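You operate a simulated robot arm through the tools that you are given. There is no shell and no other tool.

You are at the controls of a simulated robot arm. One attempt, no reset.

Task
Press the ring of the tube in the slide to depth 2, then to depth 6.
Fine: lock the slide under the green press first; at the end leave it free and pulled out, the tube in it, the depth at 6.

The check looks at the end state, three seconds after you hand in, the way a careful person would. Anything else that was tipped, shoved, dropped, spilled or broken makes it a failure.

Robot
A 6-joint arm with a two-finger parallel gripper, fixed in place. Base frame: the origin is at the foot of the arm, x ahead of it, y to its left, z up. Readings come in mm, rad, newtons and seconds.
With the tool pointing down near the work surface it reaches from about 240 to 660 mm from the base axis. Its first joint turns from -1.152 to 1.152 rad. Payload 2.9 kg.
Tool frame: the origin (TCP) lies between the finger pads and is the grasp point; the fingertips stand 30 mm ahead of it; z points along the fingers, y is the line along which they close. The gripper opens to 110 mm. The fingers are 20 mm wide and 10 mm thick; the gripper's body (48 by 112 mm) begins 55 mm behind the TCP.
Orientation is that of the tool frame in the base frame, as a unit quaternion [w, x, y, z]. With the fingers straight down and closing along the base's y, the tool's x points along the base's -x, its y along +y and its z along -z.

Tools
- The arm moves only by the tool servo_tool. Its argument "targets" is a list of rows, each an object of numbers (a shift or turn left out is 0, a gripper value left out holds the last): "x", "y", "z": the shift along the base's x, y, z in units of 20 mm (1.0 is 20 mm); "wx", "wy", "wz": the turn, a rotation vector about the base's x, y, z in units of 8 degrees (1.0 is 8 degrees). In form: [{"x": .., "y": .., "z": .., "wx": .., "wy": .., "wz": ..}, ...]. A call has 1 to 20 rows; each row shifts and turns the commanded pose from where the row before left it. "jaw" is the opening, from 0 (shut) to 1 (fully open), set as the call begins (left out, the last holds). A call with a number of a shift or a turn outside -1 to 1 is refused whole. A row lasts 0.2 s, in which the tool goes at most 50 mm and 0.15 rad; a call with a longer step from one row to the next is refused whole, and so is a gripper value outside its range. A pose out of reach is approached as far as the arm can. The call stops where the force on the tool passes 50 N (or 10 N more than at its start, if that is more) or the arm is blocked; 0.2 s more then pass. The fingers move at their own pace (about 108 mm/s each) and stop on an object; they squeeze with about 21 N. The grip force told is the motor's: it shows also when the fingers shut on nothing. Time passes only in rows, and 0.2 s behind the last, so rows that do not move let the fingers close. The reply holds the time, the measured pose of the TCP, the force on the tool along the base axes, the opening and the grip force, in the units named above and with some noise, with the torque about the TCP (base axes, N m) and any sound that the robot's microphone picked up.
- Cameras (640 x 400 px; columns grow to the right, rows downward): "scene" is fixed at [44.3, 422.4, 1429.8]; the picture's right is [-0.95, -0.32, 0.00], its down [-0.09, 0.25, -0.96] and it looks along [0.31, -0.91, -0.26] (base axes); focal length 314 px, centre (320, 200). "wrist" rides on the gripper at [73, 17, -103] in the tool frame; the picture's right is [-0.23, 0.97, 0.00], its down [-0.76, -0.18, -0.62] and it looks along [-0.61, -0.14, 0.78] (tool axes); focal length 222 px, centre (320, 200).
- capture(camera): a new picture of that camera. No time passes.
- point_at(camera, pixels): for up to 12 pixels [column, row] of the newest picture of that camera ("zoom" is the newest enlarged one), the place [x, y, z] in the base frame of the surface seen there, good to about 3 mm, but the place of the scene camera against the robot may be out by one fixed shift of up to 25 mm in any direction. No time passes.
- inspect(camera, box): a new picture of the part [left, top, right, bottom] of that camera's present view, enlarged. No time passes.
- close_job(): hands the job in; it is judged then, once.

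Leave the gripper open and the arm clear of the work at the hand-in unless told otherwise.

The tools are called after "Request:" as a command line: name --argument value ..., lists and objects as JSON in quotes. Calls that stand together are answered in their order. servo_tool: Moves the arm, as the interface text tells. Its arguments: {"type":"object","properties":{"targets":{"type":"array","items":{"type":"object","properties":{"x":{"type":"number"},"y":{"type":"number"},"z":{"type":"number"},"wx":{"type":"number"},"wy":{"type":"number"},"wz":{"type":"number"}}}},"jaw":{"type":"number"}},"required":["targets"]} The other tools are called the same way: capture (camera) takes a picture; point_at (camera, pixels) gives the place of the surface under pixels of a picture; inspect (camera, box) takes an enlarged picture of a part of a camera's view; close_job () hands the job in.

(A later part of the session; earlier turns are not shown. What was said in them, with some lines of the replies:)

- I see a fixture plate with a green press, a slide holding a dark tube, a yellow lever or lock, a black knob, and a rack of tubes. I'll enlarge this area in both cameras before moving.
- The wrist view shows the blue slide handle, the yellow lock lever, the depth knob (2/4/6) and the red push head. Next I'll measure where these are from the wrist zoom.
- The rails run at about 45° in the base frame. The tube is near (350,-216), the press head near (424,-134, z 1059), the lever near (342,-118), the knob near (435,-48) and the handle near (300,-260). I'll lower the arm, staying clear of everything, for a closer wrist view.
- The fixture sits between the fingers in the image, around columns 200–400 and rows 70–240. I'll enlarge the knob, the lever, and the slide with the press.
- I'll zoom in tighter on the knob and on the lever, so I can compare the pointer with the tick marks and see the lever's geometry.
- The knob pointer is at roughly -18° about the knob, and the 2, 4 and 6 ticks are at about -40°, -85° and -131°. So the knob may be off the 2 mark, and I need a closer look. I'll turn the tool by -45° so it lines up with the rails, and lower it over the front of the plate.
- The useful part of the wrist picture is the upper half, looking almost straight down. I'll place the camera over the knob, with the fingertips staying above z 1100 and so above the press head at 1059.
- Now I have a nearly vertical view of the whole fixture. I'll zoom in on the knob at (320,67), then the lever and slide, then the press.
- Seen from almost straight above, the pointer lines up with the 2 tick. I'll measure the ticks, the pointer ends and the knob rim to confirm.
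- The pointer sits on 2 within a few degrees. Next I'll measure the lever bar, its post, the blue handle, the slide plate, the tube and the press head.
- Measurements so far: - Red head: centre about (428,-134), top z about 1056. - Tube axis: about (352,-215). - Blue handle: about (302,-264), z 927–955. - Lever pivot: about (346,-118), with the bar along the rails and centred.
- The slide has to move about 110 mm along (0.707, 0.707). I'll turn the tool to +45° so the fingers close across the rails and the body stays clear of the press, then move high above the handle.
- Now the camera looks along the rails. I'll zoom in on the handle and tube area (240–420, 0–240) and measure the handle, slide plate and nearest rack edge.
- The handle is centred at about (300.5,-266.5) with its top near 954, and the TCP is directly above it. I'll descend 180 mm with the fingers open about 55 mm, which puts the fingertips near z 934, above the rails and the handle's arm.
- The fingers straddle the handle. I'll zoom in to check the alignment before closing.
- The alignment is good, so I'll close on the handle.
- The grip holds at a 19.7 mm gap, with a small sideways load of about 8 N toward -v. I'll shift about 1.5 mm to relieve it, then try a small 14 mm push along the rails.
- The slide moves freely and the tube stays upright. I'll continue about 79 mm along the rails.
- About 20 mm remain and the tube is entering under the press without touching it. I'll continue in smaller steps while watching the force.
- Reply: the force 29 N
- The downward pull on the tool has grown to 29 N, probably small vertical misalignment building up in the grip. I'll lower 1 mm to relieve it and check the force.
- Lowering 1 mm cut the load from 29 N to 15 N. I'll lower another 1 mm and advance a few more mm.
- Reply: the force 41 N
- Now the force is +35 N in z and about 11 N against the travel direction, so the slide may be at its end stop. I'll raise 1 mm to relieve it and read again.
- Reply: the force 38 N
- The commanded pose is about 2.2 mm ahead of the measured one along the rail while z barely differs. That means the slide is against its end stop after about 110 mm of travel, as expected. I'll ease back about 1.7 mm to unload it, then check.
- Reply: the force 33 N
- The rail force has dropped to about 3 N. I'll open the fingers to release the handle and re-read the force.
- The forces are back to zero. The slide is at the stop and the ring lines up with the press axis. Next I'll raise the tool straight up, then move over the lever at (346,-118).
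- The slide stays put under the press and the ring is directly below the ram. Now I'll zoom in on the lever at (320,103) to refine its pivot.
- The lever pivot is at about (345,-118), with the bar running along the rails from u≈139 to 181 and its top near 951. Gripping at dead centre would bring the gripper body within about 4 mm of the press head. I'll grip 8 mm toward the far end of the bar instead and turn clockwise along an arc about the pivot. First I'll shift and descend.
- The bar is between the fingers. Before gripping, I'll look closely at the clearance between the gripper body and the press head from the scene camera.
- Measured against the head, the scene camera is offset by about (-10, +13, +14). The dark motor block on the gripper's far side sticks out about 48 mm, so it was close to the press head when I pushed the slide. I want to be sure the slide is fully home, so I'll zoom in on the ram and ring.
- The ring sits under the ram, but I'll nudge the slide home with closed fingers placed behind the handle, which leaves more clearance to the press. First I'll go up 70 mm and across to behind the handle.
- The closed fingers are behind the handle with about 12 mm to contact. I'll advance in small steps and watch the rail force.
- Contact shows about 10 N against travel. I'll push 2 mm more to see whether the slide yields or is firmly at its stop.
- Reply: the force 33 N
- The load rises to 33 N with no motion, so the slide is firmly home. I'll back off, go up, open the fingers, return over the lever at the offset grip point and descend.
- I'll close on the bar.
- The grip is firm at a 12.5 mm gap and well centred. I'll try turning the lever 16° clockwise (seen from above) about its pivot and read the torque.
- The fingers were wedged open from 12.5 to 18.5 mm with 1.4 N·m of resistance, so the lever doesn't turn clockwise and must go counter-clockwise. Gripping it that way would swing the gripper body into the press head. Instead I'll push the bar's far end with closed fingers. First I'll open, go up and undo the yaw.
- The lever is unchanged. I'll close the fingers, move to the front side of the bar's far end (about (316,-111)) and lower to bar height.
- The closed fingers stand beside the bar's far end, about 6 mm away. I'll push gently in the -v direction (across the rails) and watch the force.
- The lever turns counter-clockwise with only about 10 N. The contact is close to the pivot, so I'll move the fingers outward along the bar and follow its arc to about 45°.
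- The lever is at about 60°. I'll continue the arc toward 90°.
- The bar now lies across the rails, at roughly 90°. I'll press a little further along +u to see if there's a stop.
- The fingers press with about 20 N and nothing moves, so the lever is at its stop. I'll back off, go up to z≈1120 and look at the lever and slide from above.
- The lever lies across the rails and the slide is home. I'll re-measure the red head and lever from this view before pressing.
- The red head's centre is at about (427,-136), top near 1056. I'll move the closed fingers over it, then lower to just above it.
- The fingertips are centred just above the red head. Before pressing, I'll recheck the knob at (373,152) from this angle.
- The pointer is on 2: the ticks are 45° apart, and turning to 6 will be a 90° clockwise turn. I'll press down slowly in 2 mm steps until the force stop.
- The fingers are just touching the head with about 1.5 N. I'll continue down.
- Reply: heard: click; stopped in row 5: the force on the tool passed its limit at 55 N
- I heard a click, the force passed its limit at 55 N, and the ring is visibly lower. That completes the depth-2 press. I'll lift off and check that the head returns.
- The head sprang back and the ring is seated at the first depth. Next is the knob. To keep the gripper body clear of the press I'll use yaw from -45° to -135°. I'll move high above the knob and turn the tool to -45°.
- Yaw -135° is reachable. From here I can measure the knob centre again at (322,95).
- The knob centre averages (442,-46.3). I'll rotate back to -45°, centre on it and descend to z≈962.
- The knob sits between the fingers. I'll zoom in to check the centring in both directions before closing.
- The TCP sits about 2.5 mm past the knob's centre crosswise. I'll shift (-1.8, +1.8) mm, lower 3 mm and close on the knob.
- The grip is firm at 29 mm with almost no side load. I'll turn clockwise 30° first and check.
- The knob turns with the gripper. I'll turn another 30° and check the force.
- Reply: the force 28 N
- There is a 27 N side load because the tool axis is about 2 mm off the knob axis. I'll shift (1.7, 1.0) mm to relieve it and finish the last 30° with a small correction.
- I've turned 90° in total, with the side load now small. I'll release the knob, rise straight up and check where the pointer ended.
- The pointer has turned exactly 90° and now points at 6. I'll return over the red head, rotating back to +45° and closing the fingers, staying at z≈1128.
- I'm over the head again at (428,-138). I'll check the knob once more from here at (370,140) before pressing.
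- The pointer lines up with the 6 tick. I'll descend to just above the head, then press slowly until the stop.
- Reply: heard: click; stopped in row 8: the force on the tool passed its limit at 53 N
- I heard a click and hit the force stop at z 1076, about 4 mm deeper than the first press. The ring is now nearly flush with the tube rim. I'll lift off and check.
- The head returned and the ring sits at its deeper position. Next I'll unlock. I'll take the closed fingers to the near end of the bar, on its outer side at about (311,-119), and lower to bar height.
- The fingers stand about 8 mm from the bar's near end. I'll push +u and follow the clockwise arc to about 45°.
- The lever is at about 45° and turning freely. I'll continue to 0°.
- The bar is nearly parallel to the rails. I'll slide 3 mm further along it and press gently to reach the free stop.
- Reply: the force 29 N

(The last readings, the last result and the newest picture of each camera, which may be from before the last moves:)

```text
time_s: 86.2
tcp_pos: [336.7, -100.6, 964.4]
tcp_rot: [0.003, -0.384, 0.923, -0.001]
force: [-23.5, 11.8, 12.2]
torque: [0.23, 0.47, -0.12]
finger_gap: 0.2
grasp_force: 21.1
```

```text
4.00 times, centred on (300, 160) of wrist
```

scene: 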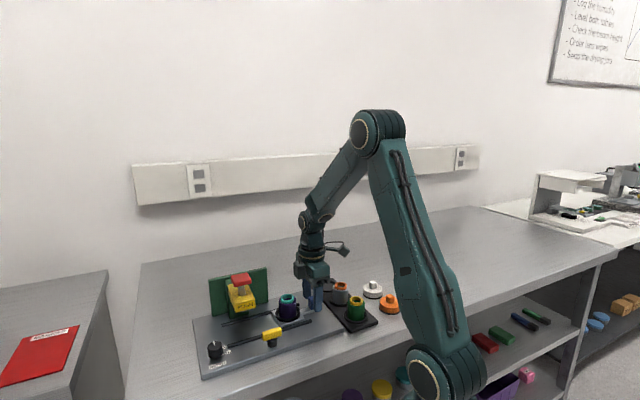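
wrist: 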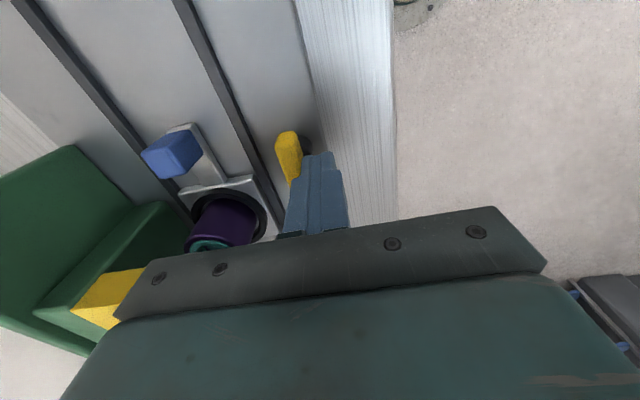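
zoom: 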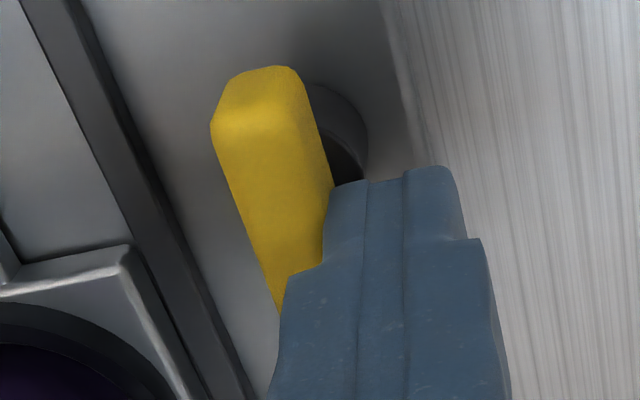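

The fingers press with 26 N and nothing moves, and the bar is parallel to the rails, so the slide is unlocked. I'll back off, rise, and move over the rear part of the handle at about (374,-193).

Request:
servo_tool --targets '[{"x": -0.28, "y": 0.28}, {"z": 0.8}, {"z": 1}, {"z": 1}, {"z": 0.8}, {"x": 0.358, "y": -0.817}, {"x": 0.358, "y": -0.817}, {"x": 0.358, "y": -0.817}, {"x": 0.358, "y": -0.817}, {"x": 0.358, "y": -0.817}, {"x": 0.358, "y": -0.817}]'

Request:
servo_tool --targets '[{"x": 0}, {"x": 0}]' --jaw 0.45

Request:
capture --camera "wrist"

Request:
inspect --camera "scene" --box '[205, 260, 305, 360]'

```text
time_s: 88.6
tcp_pos: [375.9, -195.6, 1037.1]
tcp_rot: [0.006, -0.383, 0.924, -0.005]
force: [0.1, -0.6, -0.2]
torque: [0.01, 0.0, 0.01]
finger_gap: 0.0
grasp_force: 20.6
```

```text
time_s: 89.2
tcp_pos: [376.3, -194.8, 1037.8]
tcp_rot: [0.006, -0.383, 0.924, -0.004]
force: [1.3, -0.7, -0.4]
torque: [-0.02, 0.0, 0.01]
finger_gap: 49.7
grasp_force: 0.1
```

```text
taken
```

wrist: 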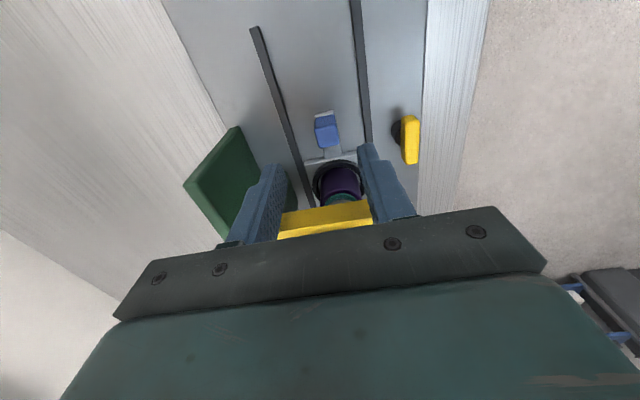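

```text
4.00 times, centred on (255, 310) of scene
```

zoom: 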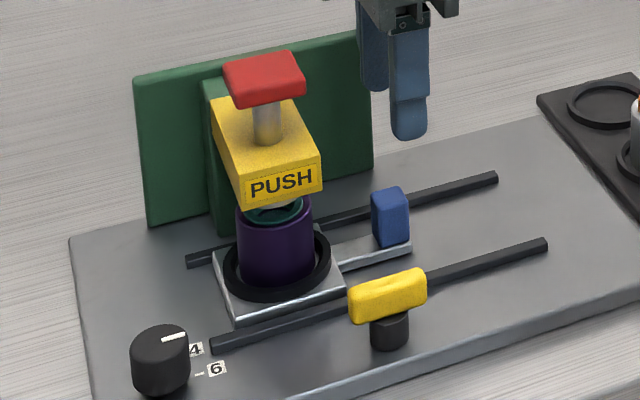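

The lever is back parallel to the rails. I'll measure the handle position in the wrist view around (325,130).

Request:
inspect --camera "wrist" --box '[280, 90, 370, 200]'

```text
3.64 times, centred on (325, 145) of wrist
```

zoom: 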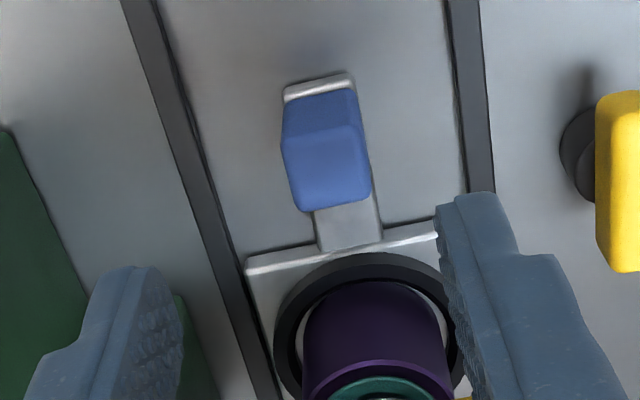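

Request:
point_at --camera "zoom" --pixels '[[300, 205], [365, 197], [290, 145], [355, 130], [330, 165], [330, 105], [345, 240], [320, 90]]'

```text
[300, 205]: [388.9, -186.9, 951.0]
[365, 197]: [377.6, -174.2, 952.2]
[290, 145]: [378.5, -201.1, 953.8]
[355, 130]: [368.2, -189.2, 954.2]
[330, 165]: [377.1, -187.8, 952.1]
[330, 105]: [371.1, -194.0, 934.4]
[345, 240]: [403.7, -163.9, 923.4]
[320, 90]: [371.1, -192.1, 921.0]
```

The handle spans u 125–143 with v centred at about -400.5. I'll shift (-2.2, +2.2) mm and descend to z≈964.

Request:
servo_tool --targets '[{"x": -0.11, "y": 0.11}, {"z": -0.8}, {"z": -0.8}, {"z": -0.7}, {"z": -0.7}, {"z": -0.65}]'

Request:
inspect --camera "scene" --box '[225, 260, 305, 340]'

Request:
capture --camera "wrist"

```text
time_s: 90.6
tcp_pos: [375.9, -192.2, 964.8]
tcp_rot: [0.006, -0.383, 0.924, -0.005]
force: [-0.4, -0.6, -0.1]
torque: [-0.02, -0.03, -0.03]
finger_gap: 49.5
grasp_force: 0.1
```

```text
5.00 times, centred on (265, 300) of scene
```

zoom: 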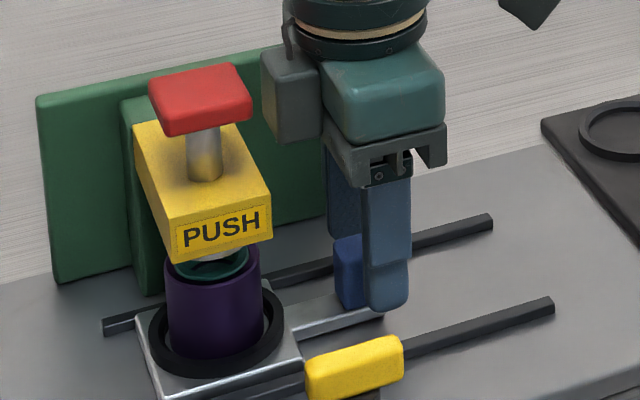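

```text
taken
```

wrist: 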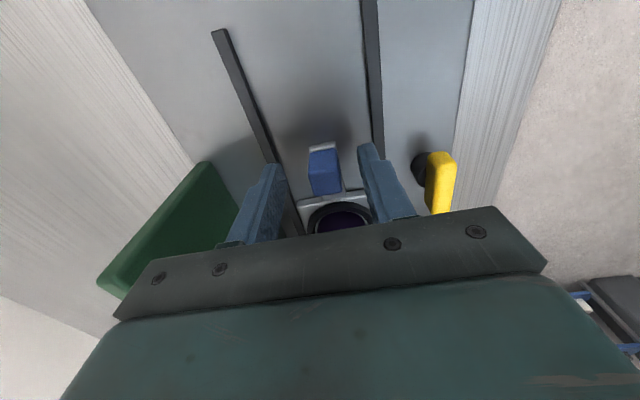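

The fingers straddle the handle, and the motor block (265–320, 50–140 in the zoom) shows a clear gap to the red head. I'll close on the handle.

Request:
servo_tool --targets '[{"x": 0}, {"x": 0}, {"x": 0}]' --jaw 0

```text
time_s: 91.4
tcp_pos: [373.8, -191.9, 964.0]
tcp_rot: [0.004, -0.384, 0.923, -0.002]
force: [-12.2, 13.2, 4.0]
torque: [0.71, 0.47, 0.03]
finger_gap: 19.8
grasp_force: 44.9
```

The grip holds at 19.8 mm with an 18 N side load toward +v. I'll shift about 1.2 mm that way and pull 6 mm outward to test that the slide is free.

Request:
servo_tool --targets '[{"x": -0.045, "y": 0.045}, {"x": -0.07, "y": -0.07}, {"x": -0.07, "y": -0.07}, {"x": -0.07, "y": -0.07}, {"x": 0}]'

Request:
inspect --camera "scene" --box '[225, 260, 305, 340]'

```text
time_s: 92.6
tcp_pos: [369.0, -195.3, 964.1]
tcp_rot: [0.006, -0.383, 0.924, -0.004]
force: [-11.0, 12.9, 0.2]
torque: [0.44, 0.88, 0.06]
finger_gap: 19.7
grasp_force: 45.0
```

```text
5.00 times, centred on (265, 300) of scene
```

zoom: 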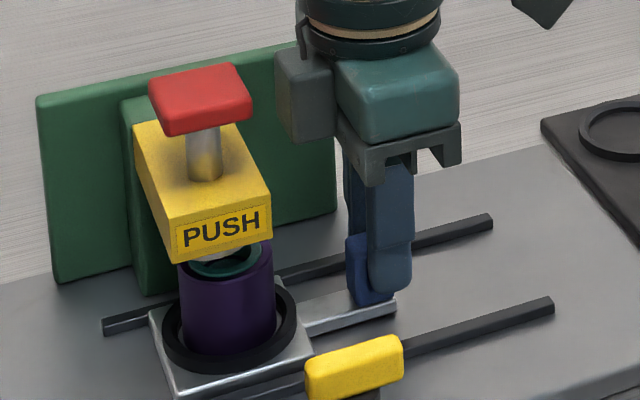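

The slide comes out freely. I'll pull about 80 mm more at the same pace, then check.

Request:
servo_tool --targets '[{"x": -0.28, "y": -0.28}, {"x": -0.28, "y": -0.28}, {"x": -0.28, "y": -0.28}, {"x": -0.28, "y": -0.28}, {"x": -0.28, "y": -0.28}, {"x": -0.28, "y": -0.28}, {"x": -0.28, "y": -0.28}, {"x": -0.28, "y": -0.28}, {"x": -0.28, "y": -0.28}, {"x": -0.28, "y": -0.28}]'

Request:
inspect --camera "scene" --box '[195, 260, 355, 360]'

```text
time_s: 94.8
tcp_pos: [312.4, -251.3, 964.0]
tcp_rot: [0.006, -0.383, 0.924, -0.003]
force: [-11.1, 12.7, 4.0]
torque: [0.45, 0.8, 0.01]
finger_gap: 19.9
grasp_force: 44.6
```

```text
4.00 times, centred on (275, 310) of scene
```

zoom: 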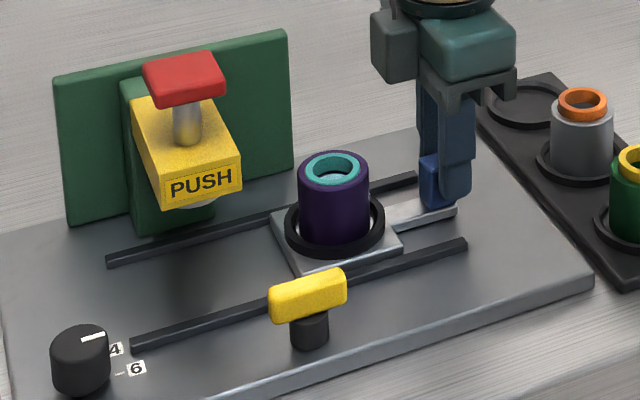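

About 25 mm remain to the original position, and the ring shows flush in the tube. I'll pull 20 mm more in small steps.

Request:
servo_tool --targets '[{"x": -0.14, "y": -0.14}, {"x": -0.14, "y": -0.14}, {"x": -0.14, "y": -0.14}, {"x": -0.14, "y": -0.14}, {"x": -0.14, "y": -0.14}, {"x": 0}]'

Request:
servo_tool --targets '[{"x": -0.07, "y": -0.07}, {"x": -0.07, "y": -0.07}, {"x": 0}]'

Request:
inspect --camera "scene" --box '[195, 260, 355, 360]'

```text
time_s: 96.2
tcp_pos: [299.0, -265.8, 964.7]
tcp_rot: [0.006, -0.382, 0.924, -0.002]
force: [-8.7, 7.0, -4.4]
torque: [0.6, 0.74, 0.11]
finger_gap: 19.8
grasp_force: 45.1
```

```text
time_s: 97.0
tcp_pos: [295.4, -268.8, 964.4]
tcp_rot: [0.007, -0.382, 0.924, -0.003]
force: [-5.7, 4.6, -9.4]
torque: [0.4, 0.88, 0.05]
finger_gap: 19.5
grasp_force: 45.4
```

```text
4.00 times, centred on (275, 310) of scene
```

zoom: 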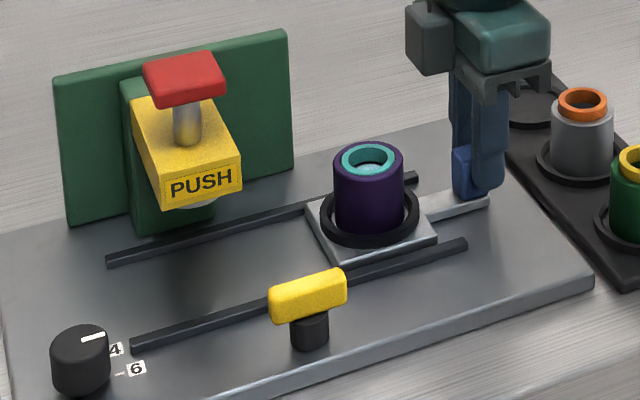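

The tube is back within about 2 mm of its original spot (column ≈288). I'll pull 2–3 mm more to feel for the outer stop.

Request:
servo_tool --targets '[{"x": -0.05, "y": -0.05}, {"x": -0.05, "y": -0.05}, {"x": 0}]'

```text
time_s: 97.8
tcp_pos: [296.3, -269.5, 964.7]
tcp_rot: [0.007, -0.384, 0.923, -0.003]
force: [1.4, 20.3, -1.6]
torque: [0.6, 0.83, -0.36]
finger_gap: 19.9
grasp_force: 45.3
```

The slide resists with 15 N outward and no longer moves, so it is at its outer stop. I'll ease the pull by 1 mm, open the fingers and rise straight up.

Request:
servo_tool --targets '[{"x": 0.035, "y": 0.035}, {"x": 0}]'

Request:
servo_tool --targets '[{"x": 0}, {"x": 0}, {"z": 0.5}, {"z": 0.8}, {"z": 1}, {"z": 1}, {"z": 1}, {"z": 1}, {"z": 1}, {"z": 1}, {"z": 1}]' --jaw 0.45

Request:
capture --camera "scene"

Request:
capture --camera "wrist"

```text
time_s: 98.4
tcp_pos: [295.4, -268.7, 965.3]
tcp_rot: [0.007, -0.382, 0.924, -0.003]
force: [0.6, 20.0, 3.2]
torque: [1.56, -0.05, -0.03]
finger_gap: 19.7
grasp_force: 45.6
```

```text
time_s: 100.8
tcp_pos: [296.1, -269.5, 1131.4]
tcp_rot: [0.006, -0.382, 0.924, -0.003]
force: [0.2, -0.8, 0.2]
torque: [-0.03, 0.01, 0.03]
finger_gap: 49.6
grasp_force: 0.0
```

```text
taken
```

scene: 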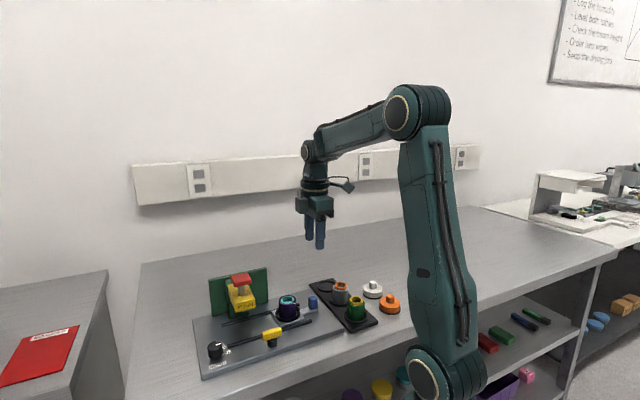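

```text
taken
```

wrist: 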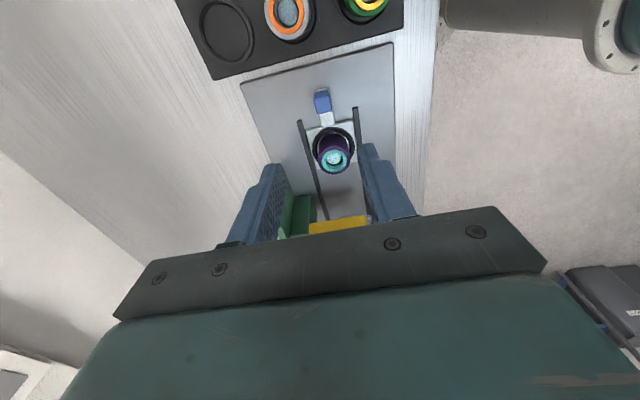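

I'll check the final state closely: the slide, tube and ring, the lever, the knob, and the rack.

Request:
inspect --camera "scene" --box '[195, 265, 355, 385]'

Request:
inspect --camera "wrist" --box '[280, 70, 390, 190]'

Request:
inspect --camera "scene" --box '[195, 325, 285, 385]'

Request:
inspect --camera "scene" --box '[270, 265, 420, 345]'

```text
3.33 times, centred on (275, 325) of scene
```

zoom: 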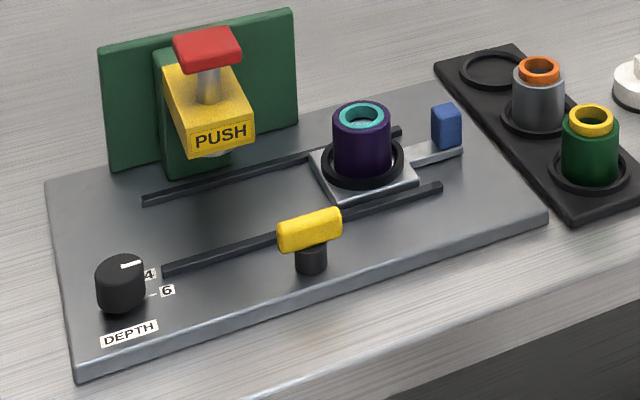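

```text
3.33 times, centred on (335, 130) of wrist
```

zoom: 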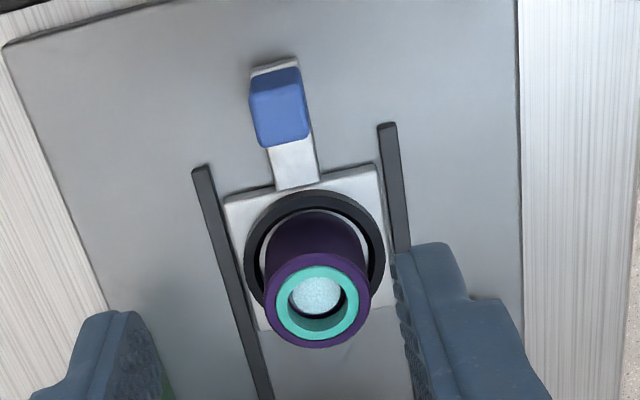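

```text
6.67 times, centred on (240, 355) of scene
```

zoom: 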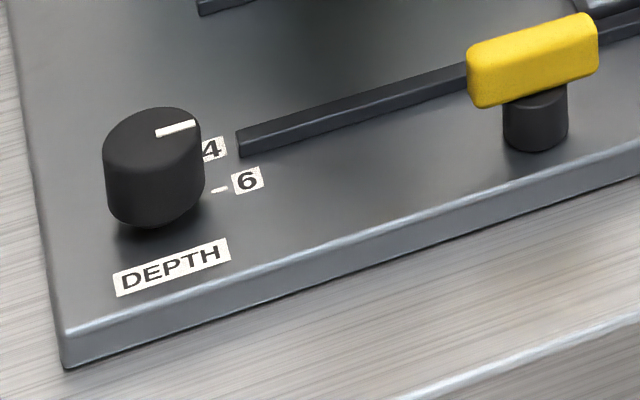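

```text
4.27 times, centred on (345, 305) of scene
```

zoom: 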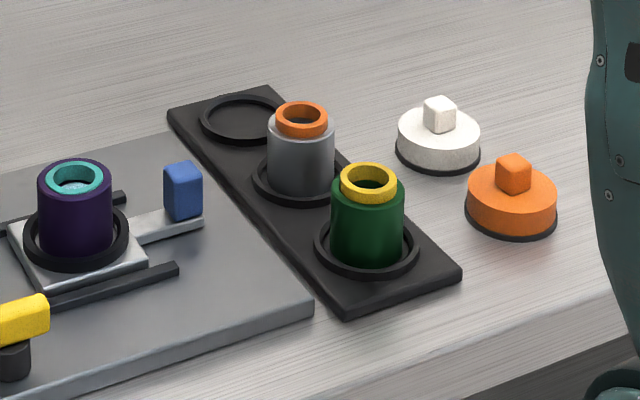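

All parts look right:
- **Slide:** out at its stop with the tube upright in it.
- **Ring:** pressed in flush.
- **Lever:** parallel to the rails, so the slide is free.
- **Knob:** on the 6 tick.
- **Press head:** back up.
- **Rack and caps:** untouched.

I'll open the gripper fully and raise the arm clear.

Request:
servo_tool --targets '[{"z": 1}, {"z": 1}, {"z": 1}, {"z": 1}, {"z": 1}, {"z": 1}, {"z": 0.5}, {"x": 0}]' --jaw 1

Request:
capture --camera "scene"

```text
time_s: 102.6
tcp_pos: [296.6, -270.8, 1256.2]
tcp_rot: [0.004, -0.382, 0.924, -0.005]
force: [-0.2, 0.0, -0.1]
torque: [0.0, -0.03, 0.02]
finger_gap: 109.9
grasp_force: 0.1
out of reach, approached as far as the arm can: row 7
```

```text
taken
```

scene: 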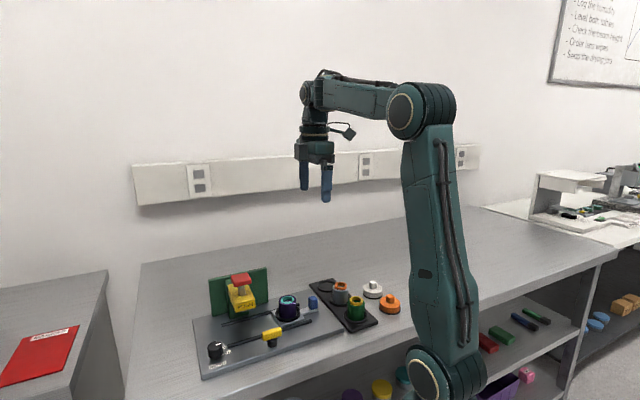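

The arm is clear at z≈1256 with the gripper fully open, and the fixture is in the required end state. I'm handing the job in.

Request:
close_job

```text
The job is handed in.
```

I pressed the ring to depth 2 and then to depth 6, and handed the job in. Each press ended with a click at the force limit, and the second stopped about 4 mm lower than the first.

- **Locking:** Before pressing, I pushed the slide firmly against its stop under the press and turned the yellow lever across the rails to its stop. I didn't pull on the slide to test that the lock held.
- **End state:** The lever is back parallel to the rails and the slide is pulled out to its outer stop, with the tube upright in it. The depth knob points at 6.
- **Surroundings:** In the last pictures, the rack, the other tubes and the caps are where they started. The arm is raised clear with the gripper fully open.

I first tried the lever clockwise. It resisted with about 1.4 N·m and didn't move, so I turned it the other way. It moved freely after that and looked unaffected.
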